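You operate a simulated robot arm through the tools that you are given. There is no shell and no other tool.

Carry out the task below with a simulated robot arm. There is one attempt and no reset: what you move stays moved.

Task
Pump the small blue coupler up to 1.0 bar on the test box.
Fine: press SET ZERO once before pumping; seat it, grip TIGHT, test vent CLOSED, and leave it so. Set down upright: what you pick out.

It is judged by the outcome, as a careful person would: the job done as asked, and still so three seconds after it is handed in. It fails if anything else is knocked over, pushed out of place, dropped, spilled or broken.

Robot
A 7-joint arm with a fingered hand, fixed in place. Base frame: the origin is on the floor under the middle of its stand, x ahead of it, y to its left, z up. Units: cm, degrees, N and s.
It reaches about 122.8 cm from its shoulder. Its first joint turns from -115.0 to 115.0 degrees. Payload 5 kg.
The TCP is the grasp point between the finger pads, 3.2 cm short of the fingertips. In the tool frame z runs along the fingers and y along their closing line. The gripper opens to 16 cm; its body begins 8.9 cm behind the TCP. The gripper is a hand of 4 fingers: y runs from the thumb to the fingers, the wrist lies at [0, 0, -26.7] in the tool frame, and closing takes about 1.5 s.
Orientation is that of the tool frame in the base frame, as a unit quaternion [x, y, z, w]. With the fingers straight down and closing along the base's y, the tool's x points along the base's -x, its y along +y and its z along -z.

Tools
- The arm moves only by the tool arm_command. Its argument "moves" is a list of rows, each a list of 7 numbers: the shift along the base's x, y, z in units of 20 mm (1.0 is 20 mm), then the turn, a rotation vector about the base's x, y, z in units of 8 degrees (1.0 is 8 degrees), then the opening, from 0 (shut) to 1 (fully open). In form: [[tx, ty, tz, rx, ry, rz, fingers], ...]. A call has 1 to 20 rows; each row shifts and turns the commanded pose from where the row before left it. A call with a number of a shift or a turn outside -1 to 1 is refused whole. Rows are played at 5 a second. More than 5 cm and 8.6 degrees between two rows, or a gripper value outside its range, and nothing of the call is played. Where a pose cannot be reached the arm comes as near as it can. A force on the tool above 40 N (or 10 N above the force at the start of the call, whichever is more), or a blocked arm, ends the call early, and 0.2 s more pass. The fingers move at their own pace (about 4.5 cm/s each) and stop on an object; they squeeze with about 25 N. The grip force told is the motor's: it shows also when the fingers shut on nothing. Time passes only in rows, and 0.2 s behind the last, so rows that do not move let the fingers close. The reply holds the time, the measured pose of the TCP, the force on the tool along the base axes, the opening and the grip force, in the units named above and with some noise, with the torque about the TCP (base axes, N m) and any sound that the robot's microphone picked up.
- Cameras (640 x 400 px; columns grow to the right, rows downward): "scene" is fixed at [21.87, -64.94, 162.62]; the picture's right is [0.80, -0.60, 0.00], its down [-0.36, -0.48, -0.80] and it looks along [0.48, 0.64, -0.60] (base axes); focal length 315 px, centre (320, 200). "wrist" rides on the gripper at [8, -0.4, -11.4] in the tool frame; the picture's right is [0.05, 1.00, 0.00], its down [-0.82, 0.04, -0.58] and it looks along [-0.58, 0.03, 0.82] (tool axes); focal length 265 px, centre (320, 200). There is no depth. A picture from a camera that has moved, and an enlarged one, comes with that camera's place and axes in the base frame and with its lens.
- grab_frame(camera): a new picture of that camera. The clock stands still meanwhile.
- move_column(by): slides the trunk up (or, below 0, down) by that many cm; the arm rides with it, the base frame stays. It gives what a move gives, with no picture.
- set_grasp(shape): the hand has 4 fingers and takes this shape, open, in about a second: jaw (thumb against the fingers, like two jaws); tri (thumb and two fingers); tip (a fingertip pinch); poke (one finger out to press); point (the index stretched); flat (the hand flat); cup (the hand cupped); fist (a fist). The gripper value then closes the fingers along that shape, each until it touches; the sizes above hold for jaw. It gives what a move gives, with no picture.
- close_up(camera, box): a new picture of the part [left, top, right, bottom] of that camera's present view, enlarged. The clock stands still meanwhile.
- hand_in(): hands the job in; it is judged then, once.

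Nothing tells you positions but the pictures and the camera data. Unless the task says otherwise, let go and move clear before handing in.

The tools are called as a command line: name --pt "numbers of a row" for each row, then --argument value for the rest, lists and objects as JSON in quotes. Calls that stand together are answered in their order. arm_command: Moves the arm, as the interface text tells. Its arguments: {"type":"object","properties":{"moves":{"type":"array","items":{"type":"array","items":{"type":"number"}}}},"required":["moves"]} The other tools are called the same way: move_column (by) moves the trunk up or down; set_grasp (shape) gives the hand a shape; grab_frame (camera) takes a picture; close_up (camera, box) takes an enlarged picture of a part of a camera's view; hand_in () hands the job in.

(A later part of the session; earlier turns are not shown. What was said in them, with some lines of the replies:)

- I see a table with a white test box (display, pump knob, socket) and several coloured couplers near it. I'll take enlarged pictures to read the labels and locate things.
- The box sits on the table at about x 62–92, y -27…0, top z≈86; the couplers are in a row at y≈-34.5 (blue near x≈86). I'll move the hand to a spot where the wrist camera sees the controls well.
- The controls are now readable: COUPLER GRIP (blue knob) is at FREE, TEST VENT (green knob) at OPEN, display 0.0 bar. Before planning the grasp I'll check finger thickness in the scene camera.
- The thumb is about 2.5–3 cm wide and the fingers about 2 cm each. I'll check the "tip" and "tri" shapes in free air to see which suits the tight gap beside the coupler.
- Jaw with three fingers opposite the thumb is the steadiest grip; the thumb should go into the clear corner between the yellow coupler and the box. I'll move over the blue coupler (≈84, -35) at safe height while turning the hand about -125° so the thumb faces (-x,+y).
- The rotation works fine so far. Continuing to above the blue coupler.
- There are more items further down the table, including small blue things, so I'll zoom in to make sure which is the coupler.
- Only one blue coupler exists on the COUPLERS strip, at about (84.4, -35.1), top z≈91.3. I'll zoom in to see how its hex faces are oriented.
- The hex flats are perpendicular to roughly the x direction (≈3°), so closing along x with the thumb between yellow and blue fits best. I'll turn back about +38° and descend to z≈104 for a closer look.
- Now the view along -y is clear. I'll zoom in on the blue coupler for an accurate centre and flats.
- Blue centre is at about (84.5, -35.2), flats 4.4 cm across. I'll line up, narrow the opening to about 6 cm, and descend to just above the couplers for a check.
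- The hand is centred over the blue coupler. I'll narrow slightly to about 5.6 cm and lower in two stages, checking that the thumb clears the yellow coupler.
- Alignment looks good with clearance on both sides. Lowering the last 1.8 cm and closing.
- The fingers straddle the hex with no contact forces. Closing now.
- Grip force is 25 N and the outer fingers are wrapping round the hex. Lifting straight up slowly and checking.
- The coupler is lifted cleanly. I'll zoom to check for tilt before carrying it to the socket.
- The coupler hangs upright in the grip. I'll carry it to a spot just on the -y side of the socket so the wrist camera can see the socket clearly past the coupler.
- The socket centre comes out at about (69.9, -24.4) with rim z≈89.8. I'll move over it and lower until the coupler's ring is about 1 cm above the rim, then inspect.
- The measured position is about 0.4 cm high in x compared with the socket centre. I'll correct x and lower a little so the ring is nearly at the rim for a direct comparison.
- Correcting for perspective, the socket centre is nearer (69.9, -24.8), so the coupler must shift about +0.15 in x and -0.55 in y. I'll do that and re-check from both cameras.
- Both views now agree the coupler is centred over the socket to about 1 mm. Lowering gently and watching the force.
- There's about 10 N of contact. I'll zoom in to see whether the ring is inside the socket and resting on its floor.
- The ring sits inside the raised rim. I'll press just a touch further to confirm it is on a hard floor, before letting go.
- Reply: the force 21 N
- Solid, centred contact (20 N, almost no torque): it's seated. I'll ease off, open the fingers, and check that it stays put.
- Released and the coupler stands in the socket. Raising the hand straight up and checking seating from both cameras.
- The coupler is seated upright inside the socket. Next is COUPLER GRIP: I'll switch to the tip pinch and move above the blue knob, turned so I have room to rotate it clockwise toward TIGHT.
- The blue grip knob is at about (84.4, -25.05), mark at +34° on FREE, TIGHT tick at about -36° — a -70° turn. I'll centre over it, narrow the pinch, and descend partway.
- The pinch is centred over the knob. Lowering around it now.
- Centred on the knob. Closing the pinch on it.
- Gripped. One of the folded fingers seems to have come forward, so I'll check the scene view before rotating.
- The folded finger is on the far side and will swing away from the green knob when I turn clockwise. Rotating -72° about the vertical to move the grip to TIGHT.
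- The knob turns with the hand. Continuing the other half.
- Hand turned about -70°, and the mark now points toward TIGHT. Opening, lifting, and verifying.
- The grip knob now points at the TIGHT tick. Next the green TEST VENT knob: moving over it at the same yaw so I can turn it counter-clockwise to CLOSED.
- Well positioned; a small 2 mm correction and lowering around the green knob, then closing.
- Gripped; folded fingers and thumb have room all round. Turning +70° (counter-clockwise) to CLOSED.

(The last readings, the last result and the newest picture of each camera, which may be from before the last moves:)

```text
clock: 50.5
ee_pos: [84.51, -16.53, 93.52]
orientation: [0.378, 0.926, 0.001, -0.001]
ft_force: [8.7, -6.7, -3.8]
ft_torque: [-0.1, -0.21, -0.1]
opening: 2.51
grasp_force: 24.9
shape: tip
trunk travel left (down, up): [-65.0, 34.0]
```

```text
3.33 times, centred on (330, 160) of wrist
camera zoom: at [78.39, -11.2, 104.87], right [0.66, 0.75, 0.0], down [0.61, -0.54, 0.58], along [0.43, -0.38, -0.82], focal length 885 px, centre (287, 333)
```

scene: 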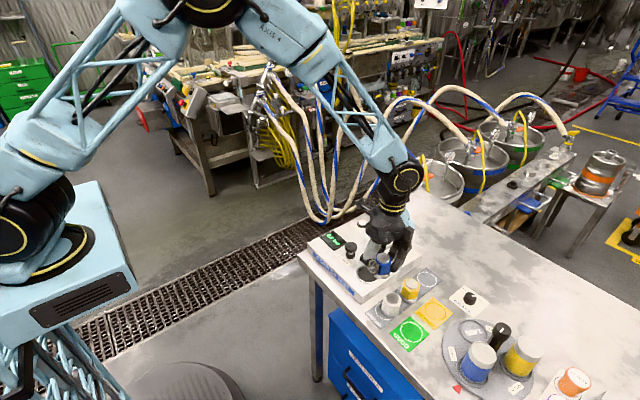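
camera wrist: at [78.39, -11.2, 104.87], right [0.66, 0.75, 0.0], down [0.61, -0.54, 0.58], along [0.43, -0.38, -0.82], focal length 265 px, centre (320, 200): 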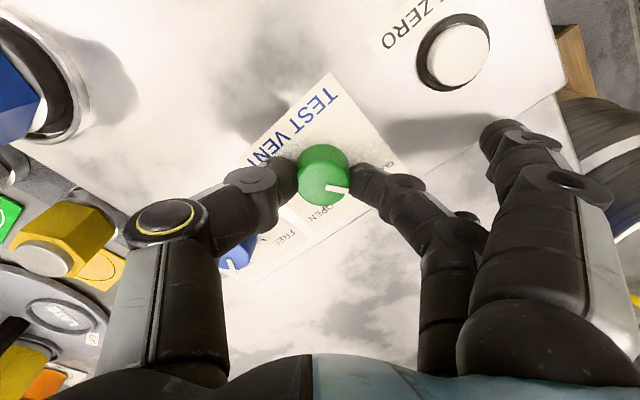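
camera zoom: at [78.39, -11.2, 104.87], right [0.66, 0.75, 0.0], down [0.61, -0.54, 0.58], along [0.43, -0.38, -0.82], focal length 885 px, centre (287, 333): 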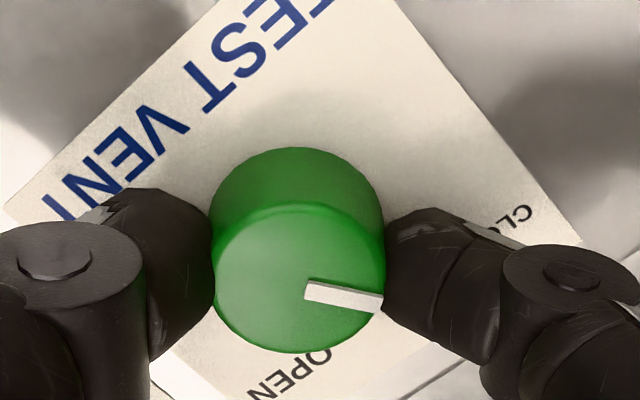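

The mark now lies toward CLOSED. Releasing, lifting, and verifying.

arm_command --pt "0 0 0 0 0 0 0.15" --pt "0 0 0 0 0 0 0.3" --pt "0 0 0 0 0 0 0.36" --pt "0 0 0 0 0 0 0.36" --pt "0 0 0.5 0 0 0 0.36" --pt "0 0 1 0 0 0 0.36" --pt "0 0 1 0 0 0 0.36" --pt "0 0 1 0 0 0 0.36" --pt "0 0 1 0 0 0 0.36" --pt "0 0 1 0 0 0 0.36"

grab_frame --camera "wrist"

close_up --camera "wrist" --box '[240, 40, 400, 150]'

close_up --camera "scene" --box '[330, 210, 430, 285]'

```text
clock: 52.7
ee_pos: [84.14, -16.23, 104.51]
orientation: [0.379, 0.926, 0.0, 0.0]
ft_force: [0.1, 0.6, -0.4]
ft_torque: [0.02, 0.01, -0.02]
opening: 5.7
grasp_force: 0.2
shape: tip
trunk travel left (down, up): [-65.0, 34.0]
```

```text
taken
camera wrist: at [78.17, -10.9, 115.92], right [0.66, 0.75, 0.0], down [0.61, -0.54, 0.58], along [0.43, -0.38, -0.82], focal length 265 px, centre (320, 200)
```

wrist: 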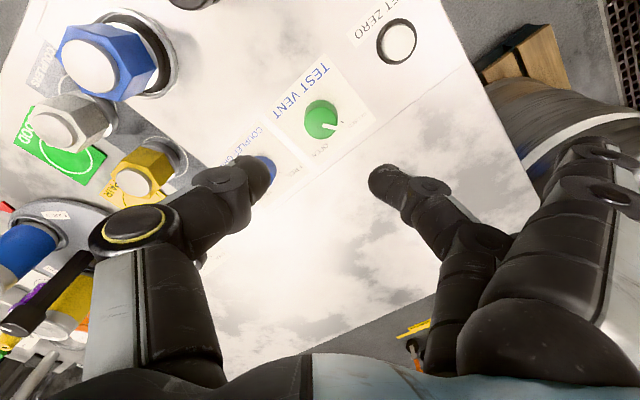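

```text
3.64 times, centred on (320, 95) of wrist
camera zoom: at [78.17, -10.9, 115.92], right [0.66, 0.75, 0.0], down [0.61, -0.54, 0.58], along [0.43, -0.38, -0.82], focal length 965 px, centre (320, 582)
```

zoom: 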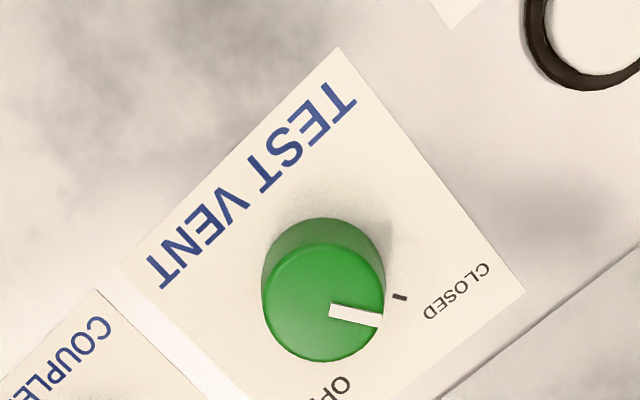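

```text
5.33 times, centred on (380, 248) of scene
camera zoom: at [21.87, -64.94, 162.62], right [0.8, -0.6, 0.0], down [-0.36, -0.48, -0.8], along [0.48, 0.64, -0.6], focal length 1682 px, centre (0, -53)
```

zoom: 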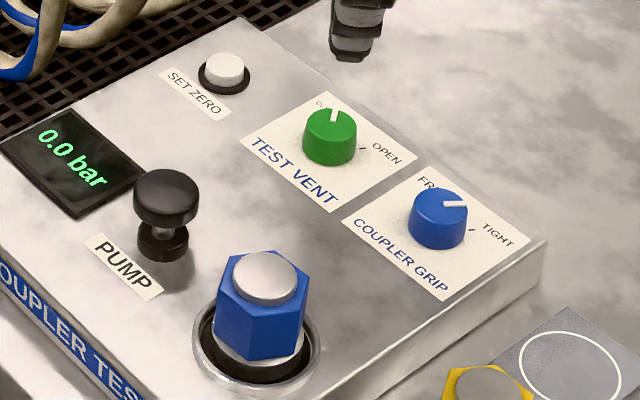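

TEST VENT reads CLOSED and COUPLER GRIP reads TIGHT, display 0.0 bar. For pressing I'll use the poke shape; let me set it here in free air and see where the fingertip is.

set_grasp --shape "poke"

grab_frame --camera "wrist"

close_up --camera "scene" --box '[340, 130, 470, 230]'

```text
clock: 53.6
ee_pos: [84.27, -16.18, 104.39]
orientation: [0.379, 0.926, 0.0, 0.0]
ft_force: [-0.3, 0.6, 0.4]
ft_torque: [0.0, 0.0, 0.05]
opening: 0.02
grasp_force: 0.1
shape: poke
trunk travel left (down, up): [-65.0, 34.0]
```

```text
taken
camera wrist: at [78.2, -10.92, 115.87], right [0.66, 0.75, 0.0], down [0.61, -0.54, 0.58], along [0.43, -0.38, -0.82], focal length 265 px, centre (320, 200)
```

wrist: 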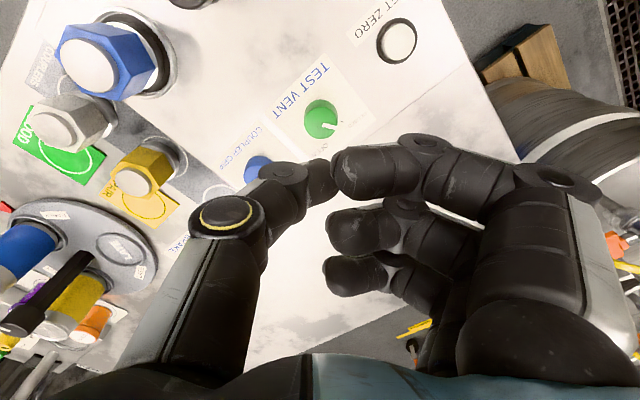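

```text
4.00 times, centred on (405, 180) of scene
camera zoom: at [21.87, -64.94, 162.62], right [0.8, -0.6, 0.0], down [-0.36, -0.48, -0.8], along [0.48, 0.64, -0.6], focal length 1262 px, centre (-20, 280)
```

zoom: 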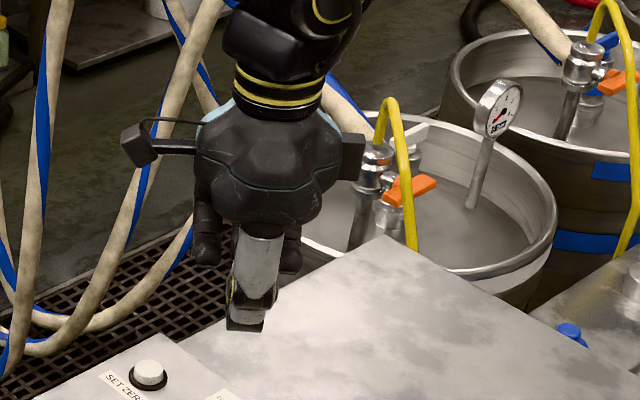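

It isn't clear yet which finger is extended; I'll let the shape settle (open value) and look again.

arm_command --pt "0 0 0 0 0 0 1" --pt "0 0 0 0 0 0 1" --pt "0 0 0 0 0 0 1" --pt "0 0 0 0 0 0 1" --pt "0 0 0 0 0 0 1"

close_up --camera "wrist" --box '[160, 100, 480, 300]'

close_up --camera "scene" --box '[360, 165, 440, 225]'

```text
clock: 54.8
ee_pos: [84.26, -16.25, 104.55]
orientation: [0.379, 0.925, 0.001, 0.001]
ft_force: [0.0, -0.3, 0.1]
ft_torque: [0.0, 0.0, -0.03]
opening: 0.0
grasp_force: 0.0
shape: poke
trunk travel left (down, up): [-65.0, 34.0]
```

```text
2.00 times, centred on (320, 200) of wrist
camera zoom: at [78.2, -10.92, 115.88], right [0.66, 0.75, 0.0], down [0.61, -0.54, 0.58], along [0.43, -0.38, -0.82], focal length 531 px, centre (320, 200)
```

zoom: 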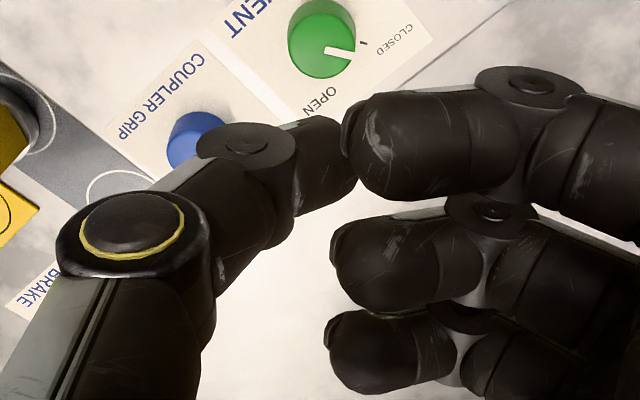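

```text
6.67 times, centred on (400, 195) of scene
camera zoom: at [21.87, -64.94, 162.62], right [0.8, -0.6, 0.0], down [-0.36, -0.48, -0.8], along [0.48, 0.64, -0.6], focal length 2103 px, centre (-213, 233)
```

zoom: 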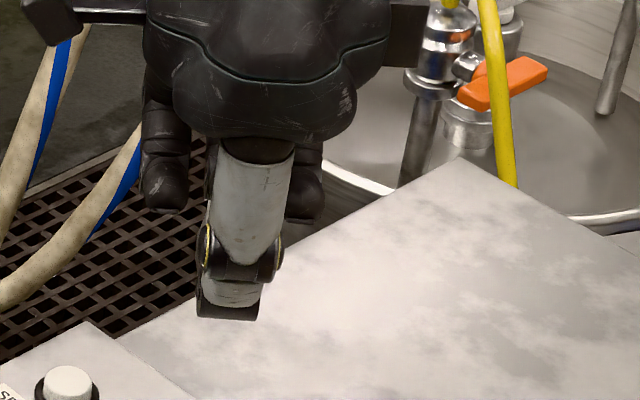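

In poke, the thumb tip sticks out about 3 cm beyond the other curled fingers, near the tool axis. I'll bring it over SET ZERO at about (83.7, -7.6) and check the alignment low above the button.

arm_command --pt "-0.06 0.85 0 0 0 0 1" --pt "-0.06 0.85 0 0 0 0 1" --pt "-0.06 0.85 0 0 0 0 1" --pt "-0.06 0.85 0 0 0 0 1" --pt "-0.06 0.85 0 0 0 0 1" --pt "0 0 -0.9 0 0 0 1" --pt "0 0 -0.9 0 0 0 1" --pt "0 0 -0.9 0 0 0 1" --pt "0 0 -0.9 0 0 0 1" --pt "0 0 0 0 0 0 1"

grab_frame --camera "wrist"

close_up --camera "scene" --box '[335, 195, 395, 240]'

close_up --camera "wrist" --box '[220, 80, 420, 230]'

```text
clock: 57.0
ee_pos: [83.78, -7.76, 97.24]
orientation: [0.378, 0.926, 0.001, 0.0]
ft_force: [0.2, -0.3, 0.0]
ft_torque: [0.02, -0.01, 0.04]
opening: 0.0
grasp_force: 0.1
shape: poke
trunk travel left (down, up): [-65.0, 34.0]
```

```text
taken
camera wrist: at [77.79, -2.49, 108.66], right [0.66, 0.75, 0.0], down [0.61, -0.54, 0.58], along [0.43, -0.38, -0.82], focal length 265 px, centre (320, 200)
```

wrist: 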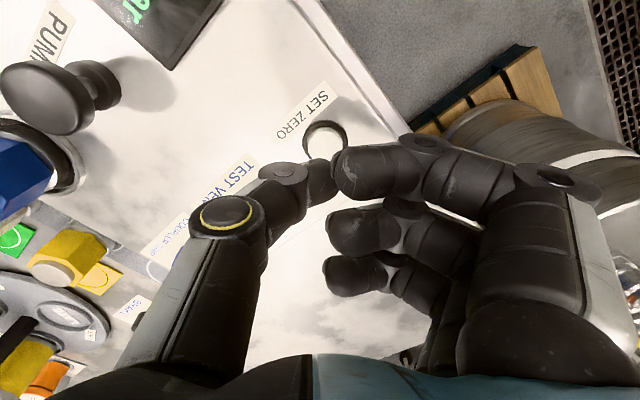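

```text
8.89 times, centred on (365, 218) of scene
camera zoom: at [21.87, -64.94, 162.62], right [0.8, -0.6, 0.0], down [-0.36, -0.48, -0.8], along [0.48, 0.64, -0.6], focal length 2804 px, centre (-80, 44)
```

zoom: 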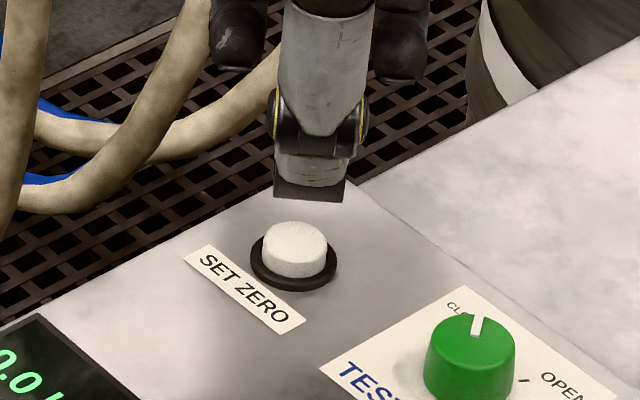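

```text
2.67 times, centred on (320, 155) of wrist
camera zoom: at [77.79, -2.49, 108.66], right [0.66, 0.75, 0.0], down [0.61, -0.54, 0.58], along [0.43, -0.38, -0.82], focal length 708 px, centre (320, 320)
```

zoom: 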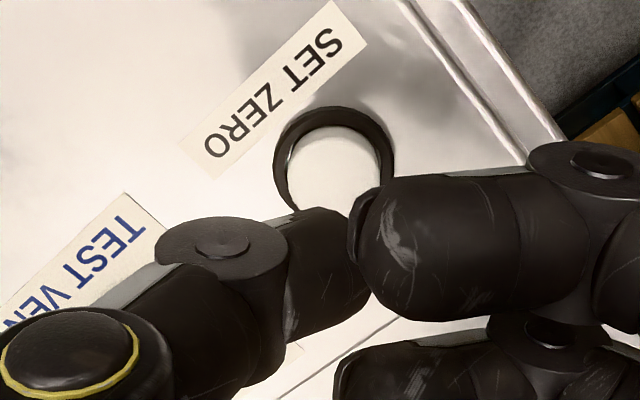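

The thumb tip is nearly over the button; shifting by (-0.4, +0.15) and lowering to just above it.

arm_command --pt "-0.2 0.08 0 0 0 0 1" --pt "0 0 -0.5 0 0 0 1" --pt "0 0 -0.5 0 0 0 1" --pt "0 0 0 0 0 0 1"

close_up --camera "scene" --box '[335, 195, 395, 240]'

close_up --camera "wrist" --box '[220, 80, 420, 230]'

```text
clock: 58.0
ee_pos: [83.29, -7.62, 95.43]
orientation: [0.379, 0.925, 0.001, 0.0]
ft_force: [-1.0, 0.1, -0.1]
ft_torque: [-0.04, -0.02, -0.01]
opening: 0.0
grasp_force: 0.0
shape: poke
trunk travel left (down, up): [-65.0, 34.0]
```

```text
8.89 times, centred on (365, 218) of scene
camera zoom: at [21.87, -64.94, 162.62], right [0.8, -0.6, 0.0], down [-0.36, -0.48, -0.8], along [0.48, 0.64, -0.6], focal length 2804 px, centre (-80, 44)
```

zoom: 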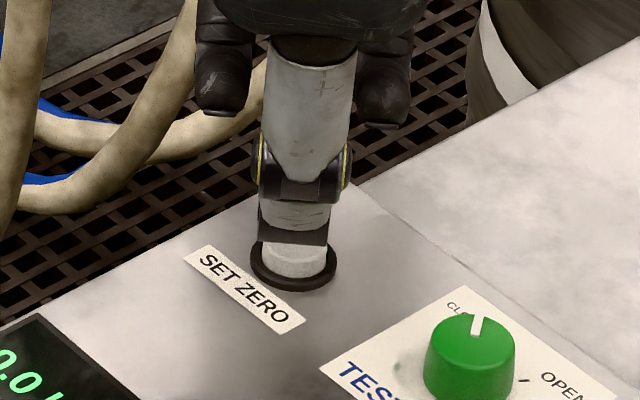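

```text
2.67 times, centred on (320, 155) of wrist
camera zoom: at [77.23, -2.44, 106.79], right [0.66, 0.75, 0.0], down [0.61, -0.54, 0.58], along [0.43, -0.38, -0.82], focal length 708 px, centre (320, 320)
```

zoom: 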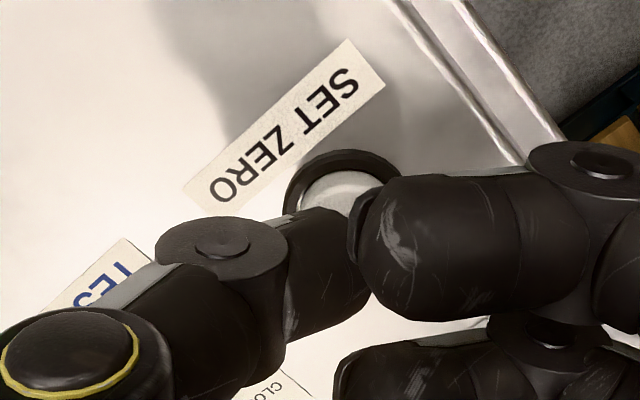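

Aligned over the button. Pressing down gently in small steps.

arm_command --pt "0 0 -0.15 0 0 0 1" --pt "0 0 -0.15 0 0 0 1" --pt "0 0 -0.1 0 0 0 1"

```text
clock: 58.8
ee_pos: [83.26, -7.68, 94.53]
orientation: [0.379, 0.925, 0.002, 0.0]
ft_force: [0.7, -1.0, 1.1]
ft_torque: [-0.03, 0.03, 0.0]
opening: 0.0
grasp_force: 0.1
shape: poke
trunk travel left (down, up): [-65.0, 34.0]
```

arm_command --pt "0 0 -0.1 0 0 0 1" --pt "0 0 0 0 0 0 1"

close_up --camera "scene" --box '[335, 195, 395, 240]'

```text
clock: 59.4
ee_pos: [83.23, -7.71, 94.29]
orientation: [0.379, 0.926, 0.001, 0.0]
ft_force: [-0.2, -1.1, 1.6]
ft_torque: [-0.05, -0.04, 0.0]
opening: 0.01
grasp_force: 0.0
shape: poke
trunk travel left (down, up): [-65.0, 34.0]
heard: click
```

```text
8.89 times, centred on (365, 218) of scene
camera zoom: at [21.87, -64.94, 162.62], right [0.8, -0.6, 0.0], down [-0.36, -0.48, -0.8], along [0.48, 0.64, -0.6], focal length 2804 px, centre (-80, 44)
```

zoom: 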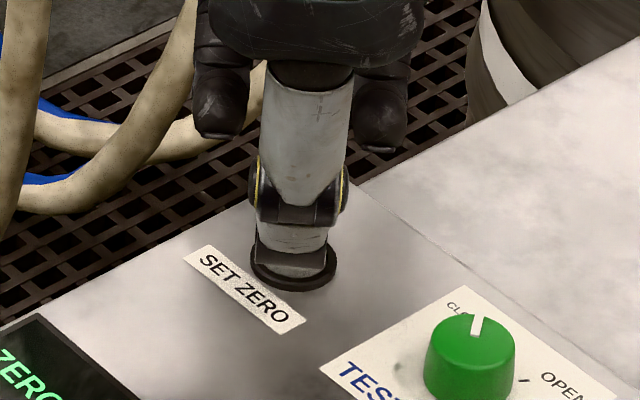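

A click was heard and the display shows "ZERO": one press registered. Lifting straight off.

arm_command --pt "0 0 0.5 0 0 0 1" --pt "0 0 1 0 0 0 1" --pt "0 0 1 0 0 0 1" --pt "0 0 1 0 0 0 1" --pt "0 0 1 0 0 0 1" --pt "0 0 0.5 0 0 0 1"

close_up --camera "scene" --box '[310, 210, 430, 285]'

grab_frame --camera "wrist"

```text
clock: 60.8
ee_pos: [83.36, -7.77, 104.48]
orientation: [0.379, 0.925, 0.0, 0.001]
ft_force: [-0.6, -0.1, -0.9]
ft_torque: [-0.04, -0.02, 0.03]
opening: 0.0
grasp_force: 0.0
shape: poke
trunk travel left (down, up): [-65.0, 34.0]
```

```text
5.33 times, centred on (370, 248) of scene
camera zoom: at [21.87, -64.94, 162.62], right [0.8, -0.6, 0.0], down [-0.36, -0.48, -0.8], along [0.48, 0.64, -0.6], focal length 1682 px, centre (53, -53)
```

zoom: 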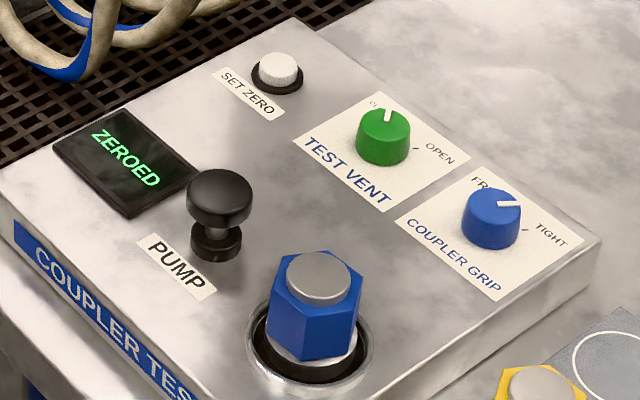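

```text
taken
camera wrist: at [77.37, -2.52, 115.83], right [0.66, 0.75, 0.0], down [0.61, -0.54, 0.58], along [0.43, -0.38, -0.82], focal length 265 px, centre (320, 200)
```

wrist: 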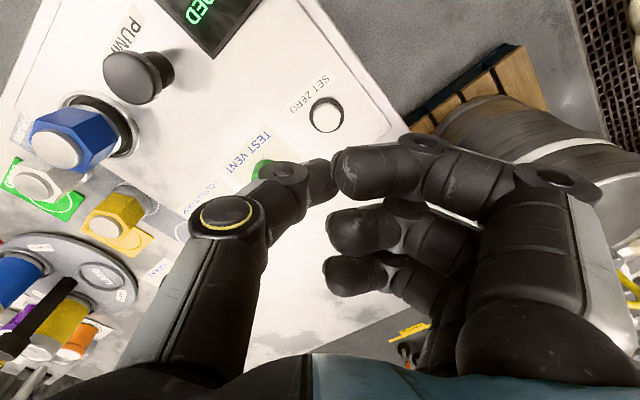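

The display reads "ZEROED". Next, over to the PUMP plunger at about (70.75, -15.95), top z≈94.2, then a low alignment check.

arm_command --pt "-0.921 -0.604 0 0 0 0 1" --pt "-0.921 -0.604 0 0 0 0 1" --pt "-0.921 -0.604 0 0 0 0 1" --pt "-0.921 -0.604 0 0 0 0 1" --pt "-0.921 -0.604 0 0 0 0 1" --pt "-0.921 -0.604 0 0 0 0 1" --pt "-0.921 -0.604 0 0 0 0 1" --pt "0 0 -0.9 0 0 0 1" --pt "0 0 -0.9 0 0 0 1" --pt "0 0 -0.7 0 0 0 1" --pt "0 0 0 0 0 0 1"

grab_frame --camera "wrist"

close_up --camera "scene" --box '[320, 215, 400, 275]'

close_up --camera "wrist" --box '[220, 80, 420, 230]'

```text
clock: 63.2
ee_pos: [70.42, -16.11, 99.34]
orientation: [0.379, 0.925, 0.0, 0.001]
ft_force: [-0.3, -0.3, 0.5]
ft_torque: [0.0, 0.01, 0.01]
opening: 0.01
grasp_force: 0.1
shape: poke
trunk travel left (down, up): [-65.0, 34.0]
```

```text
taken
camera wrist: at [64.36, -10.91, 110.64], right [0.66, 0.75, 0.0], down [0.61, -0.54, 0.58], along [0.43, -0.38, -0.82], focal length 265 px, centre (320, 200)
```

wrist: 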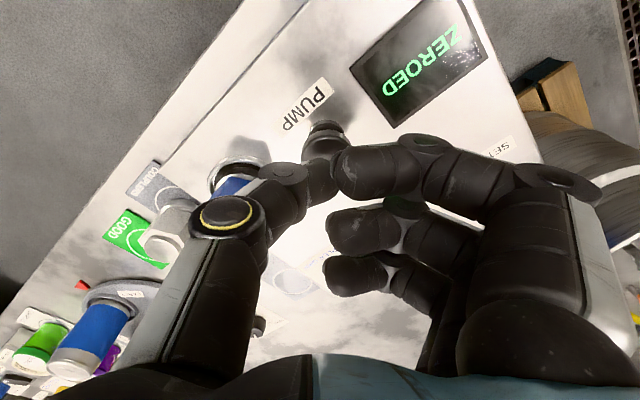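

```text
6.67 times, centred on (360, 245) of scene
camera zoom: at [21.87, -64.94, 162.62], right [0.8, -0.6, 0.0], down [-0.36, -0.48, -0.8], along [0.48, 0.64, -0.6], focal length 2103 px, centre (53, -100)
```

zoom: 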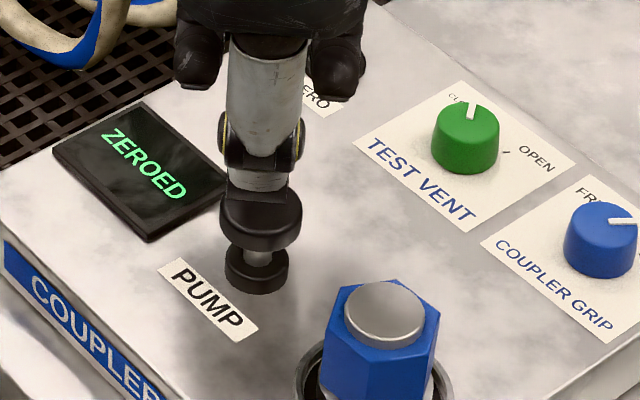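

```text
2.67 times, centred on (320, 155) of wrist
camera zoom: at [64.36, -10.91, 110.64], right [0.66, 0.75, 0.0], down [0.61, -0.54, 0.58], along [0.43, -0.38, -0.82], focal length 708 px, centre (320, 320)
```

zoom: 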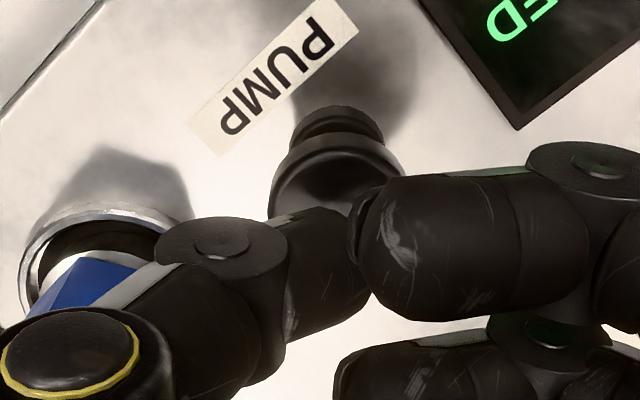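

Aligned over the plunger. Pushing down step by step to learn the stroke and see the display respond.

arm_command --pt "0 0 -0.5 0 0 0 1" --pt "0 0 -0.4 0 0 0 1" --pt "0 0 0 0 0 0 1"

close_up --camera "scene" --box '[320, 215, 400, 275]'

```text
clock: 64.0
ee_pos: [70.56, -16.06, 97.53]
orientation: [0.379, 0.925, 0.001, 0.0]
ft_force: [0.8, -0.9, 0.6]
ft_torque: [0.0, -0.01, 0.0]
opening: 0.0
grasp_force: 0.1
shape: poke
trunk travel left (down, up): [-65.0, 34.0]
```

```text
6.67 times, centred on (360, 245) of scene
camera zoom: at [21.87, -64.94, 162.62], right [0.8, -0.6, 0.0], down [-0.36, -0.48, -0.8], along [0.48, 0.64, -0.6], focal length 2103 px, centre (53, -100)
```

zoom: 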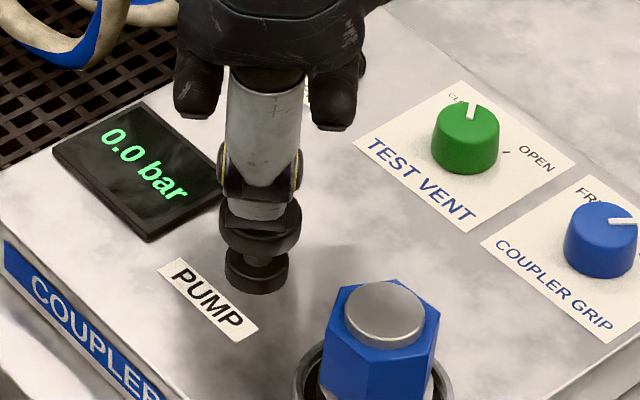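

arm_command --pt "0 0 -0.2 0 0 0 1" --pt "0 0 -0.2 0 0 0 1" --pt "0 0 0 0 0 0 1"

close_up --camera "scene" --box '[320, 215, 400, 275]'

```text
clock: 64.8
ee_pos: [70.41, -16.16, 96.59]
orientation: [0.379, 0.926, 0.0, 0.0]
ft_force: [1.1, -1.2, 4.1]
ft_torque: [-0.03, -0.02, 0.05]
opening: 0.0
grasp_force: 0.1
shape: poke
trunk travel left (down, up): [-65.0, 34.0]
```

```text
6.67 times, centred on (360, 245) of scene
camera zoom: at [21.87, -64.94, 162.62], right [0.8, -0.6, 0.0], down [-0.36, -0.48, -0.8], along [0.48, 0.64, -0.6], focal length 2103 px, centre (53, -100)
```

zoom: 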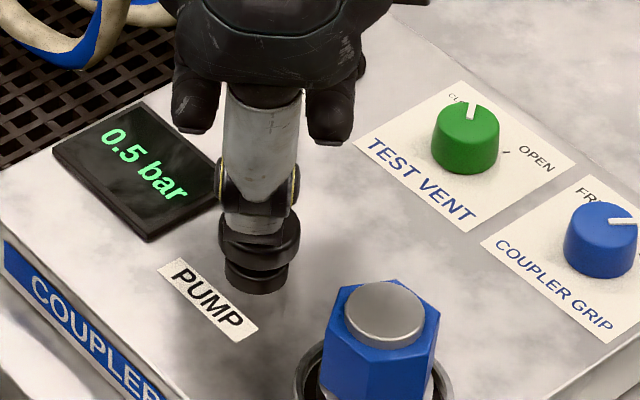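

One stroke gave 0.5 bar. I'll lift to let the plunger return and check that the reading holds before the second stroke.

arm_command --pt "0 0 0.5 0 0 0 1" --pt "0 0 0.5 0 0 0 1" --pt "0 0 0.4 0 0 0 1" --pt "0 0 0 0 0 0 1" --pt "0 0 0 0 0 0 1" --pt "0 0 0 0 0 0 1"

close_up --camera "scene" --box '[320, 215, 400, 275]'

```text
clock: 66.2
ee_pos: [70.39, -16.13, 99.33]
orientation: [0.379, 0.926, 0.002, 0.001]
ft_force: [-1.6, 0.2, -1.1]
ft_torque: [-0.02, -0.02, 0.0]
opening: 0.01
grasp_force: 0.1
shape: poke
trunk travel left (down, up): [-65.0, 34.0]
```

```text
6.67 times, centred on (360, 245) of scene
camera zoom: at [21.87, -64.94, 162.62], right [0.8, -0.6, 0.0], down [-0.36, -0.48, -0.8], along [0.48, 0.64, -0.6], focal length 2103 px, centre (53, -100)
```

zoom: 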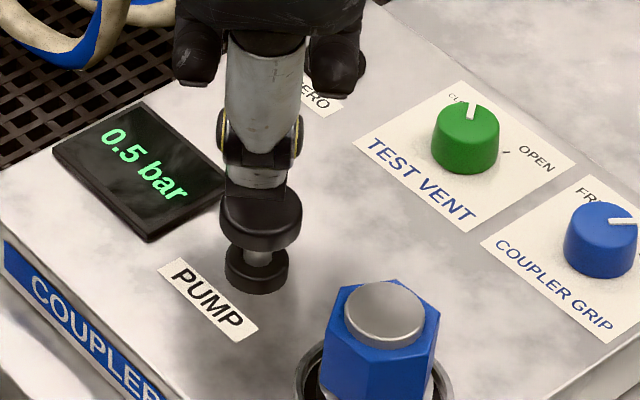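

Reading holds at 0.5 bar. Second stroke, same depth, in steps with a check of the display.

arm_command --pt "0 0 -0.5 0 0 0 1" --pt "0 0 -0.5 0 0 0 1" --pt "0 0 -0.2 0 0 0 1" --pt "0 0 0 0 0 0 1"

close_up --camera "scene" --box '[320, 215, 400, 275]'

```text
clock: 67.2
ee_pos: [70.48, -16.17, 97.09]
orientation: [0.378, 0.926, 0.001, 0.001]
ft_force: [0.1, -1.0, 3.1]
ft_torque: [-0.03, -0.02, 0.0]
opening: 0.0
grasp_force: 0.1
shape: poke
trunk travel left (down, up): [-65.0, 34.0]
```

```text
6.67 times, centred on (360, 245) of scene
camera zoom: at [21.87, -64.94, 162.62], right [0.8, -0.6, 0.0], down [-0.36, -0.48, -0.8], along [0.48, 0.64, -0.6], focal length 2103 px, centre (53, -100)
```

zoom: 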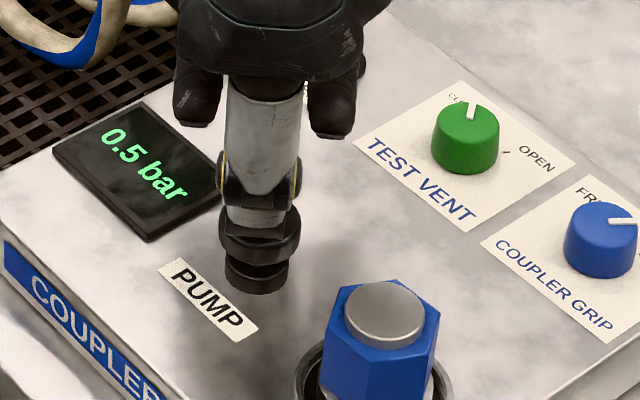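

arm_command --pt "0 0 -0.1 0 0 0 1" --pt "0 0 -0.1 0 0 0 1" --pt "0 0 0 0 0 0 1"

close_up --camera "scene" --box '[320, 215, 400, 275]'

```text
clock: 68.0
ee_pos: [70.64, -16.18, 96.74]
orientation: [0.378, 0.926, 0.001, 0.0]
ft_force: [-0.8, 1.0, 2.7]
ft_torque: [0.02, 0.03, -0.02]
opening: 0.02
grasp_force: 0.1
shape: poke
trunk travel left (down, up): [-65.0, 34.0]
```

```text
6.67 times, centred on (360, 245) of scene
camera zoom: at [21.87, -64.94, 162.62], right [0.8, -0.6, 0.0], down [-0.36, -0.48, -0.8], along [0.48, 0.64, -0.6], focal length 2103 px, centre (53, -100)
```

zoom: 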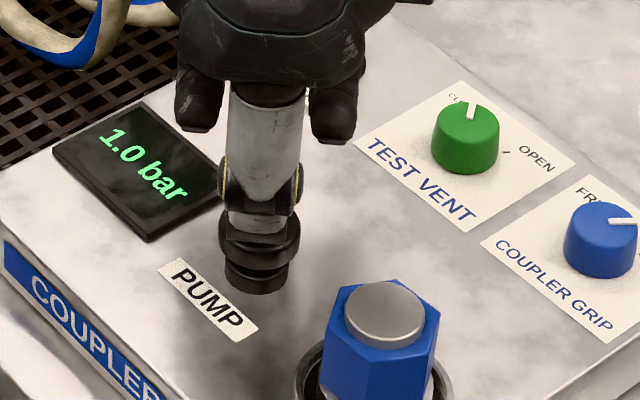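

1.0 bar reached. Lifting straight off the plunger and well clear, then checking that the reading holds.

arm_command --pt "0 0 0.5 0 0 0 1" --pt "0 0 0.8 0 0 0 1" --pt "0 0 1 0 0 0 1" --pt "0 0 1 0 0 0 1" --pt "0 0 1 0 0 0 1" --pt "0 0 1 0 0 0 1" --pt "0 0 1 0 0 0 1" --pt "0 0 1 0 0 0 1" --pt "0 0 1 0 0 0 1" --pt "0 0.5 1 0 0 0 1" --pt "0 1 0.5 0 0 0 1" --pt "0 1 0 0 0 0 1" --pt "0 1 0 0 0 0 1" --pt "0 0 0 0 0 0 1" --pt "0 0 0 0 0 0 1" --pt "0 0 0 0 0 0 1" --pt "0 0 0 0 0 0 1" --pt "0 0 0 0 0 0 1"

grab_frame --camera "scene"

close_up --camera "scene" --box '[310, 210, 430, 300]'

close_up --camera "scene" --box '[345, 245, 395, 290]'

```text
clock: 71.8
ee_pos: [70.61, -9.15, 116.38]
orientation: [0.379, 0.925, 0.0, 0.0]
ft_force: [-0.7, -0.3, 0.2]
ft_torque: [-0.01, -0.01, 0.03]
opening: 0.01
grasp_force: 0.1
shape: poke
trunk travel left (down, up): [-65.0, 34.0]
```

```text
taken
```

scene: 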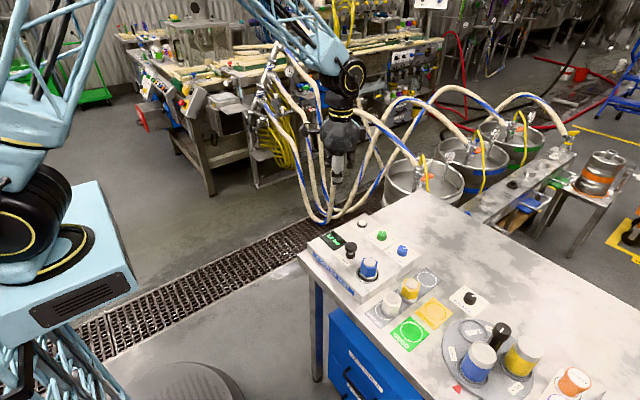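

```text
4.44 times, centred on (370, 255) of scene
camera zoom: at [21.87, -64.94, 162.62], right [0.8, -0.6, 0.0], down [-0.36, -0.48, -0.8], along [0.48, 0.64, -0.6], focal length 1402 px, centre (98, -44)
```

zoom: 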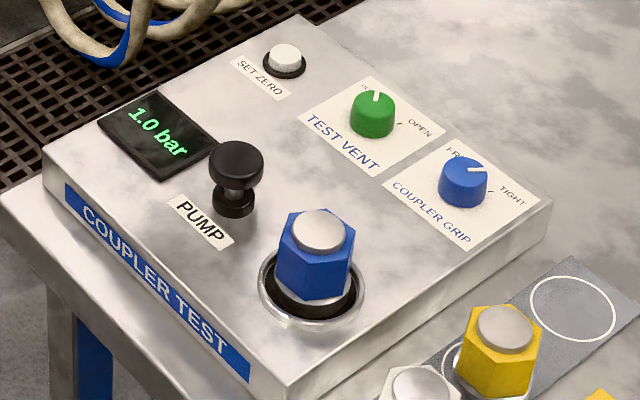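

```text
8.89 times, centred on (370, 268) of scene
camera zoom: at [21.87, -64.94, 162.62], right [0.8, -0.6, 0.0], down [-0.36, -0.48, -0.8], along [0.48, 0.64, -0.6], focal length 2804 px, centre (-124, -400)
```

zoom: 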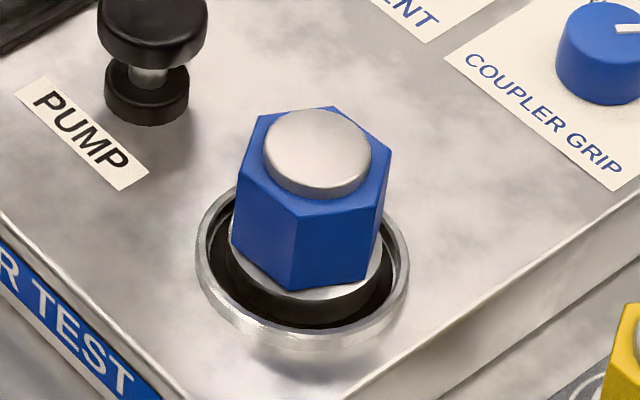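

The reading holds at 1.0 bar with grip TIGHT, vent CLOSED, and the coupler upright in the socket. I'll wait a few seconds more to be sure there's no leak-down.

arm_command --pt "0 0 0 0 0 0 1" --pt "0 0 0 0 0 0 1" --pt "0 0 0 0 0 0 1" --pt "0 0 0 0 0 0 1" --pt "0 0 0 0 0 0 1" --pt "0 0 0 0 0 0 1" --pt "0 0 0 0 0 0 1" --pt "0 0 0 0 0 0 1" --pt "0 0 0 0 0 0 1" --pt "0 0 0 0 0 0 1" --pt "0 0 0 0 0 0 1" --pt "0 0 0 0 0 0 1" --pt "0 0 0 0 0 0 1" --pt "0 0 0 0 0 0 1" --pt "0 0 0 0 0 0 1" --pt "0 0 0 0 0 0 1" --pt "0 0 0 0 0 0 1" --pt "0 0 0 0 0 0 1" --pt "0 0 0 0 0 0 1" --pt "0 0 0 0 0 0 1"

close_up --camera "scene" --box '[310, 210, 430, 300]'

```text
clock: 76.0
ee_pos: [70.57, -9.1, 116.39]
orientation: [0.379, 0.925, 0.0, 0.0]
ft_force: [0.2, 0.5, 0.4]
ft_torque: [-0.02, -0.01, -0.04]
opening: 0.01
grasp_force: 0.1
shape: poke
trunk travel left (down, up): [-65.0, 34.0]
```

```text
4.44 times, centred on (370, 255) of scene
camera zoom: at [21.87, -64.94, 162.62], right [0.8, -0.6, 0.0], down [-0.36, -0.48, -0.8], along [0.48, 0.64, -0.6], focal length 1402 px, centre (98, -44)
```

zoom: 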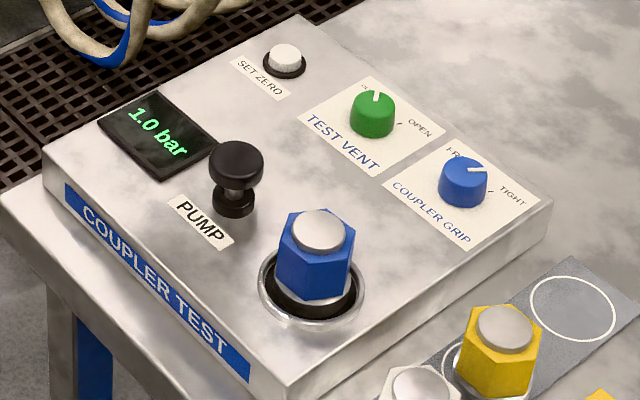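

The display is steady at 1.0 bar, the blue coupler is seated upright with grip TIGHT and vent CLOSED, nothing else has moved, and the hand is clear. Handing in.

hand_in

```text
The job is handed in.
```

The small blue coupler is pumped up to 1.0 bar on the test box. The reading held steady for about 8 seconds before I handed it in.

- **Coupler:** seated upright in the socket, and left there.
- **Settings:** COUPLER GRIP is at TIGHT and TEST VENT is at CLOSED.
- **SET ZERO:** pressed once before pumping. It clicked, and the display showed "ZEROED".
- **Pumping:** two strokes, 0.5 bar each.

In the last pictures nothing else looked moved or knocked over, and the hand was clear. The hand-in was accepted, but no verdict came back.
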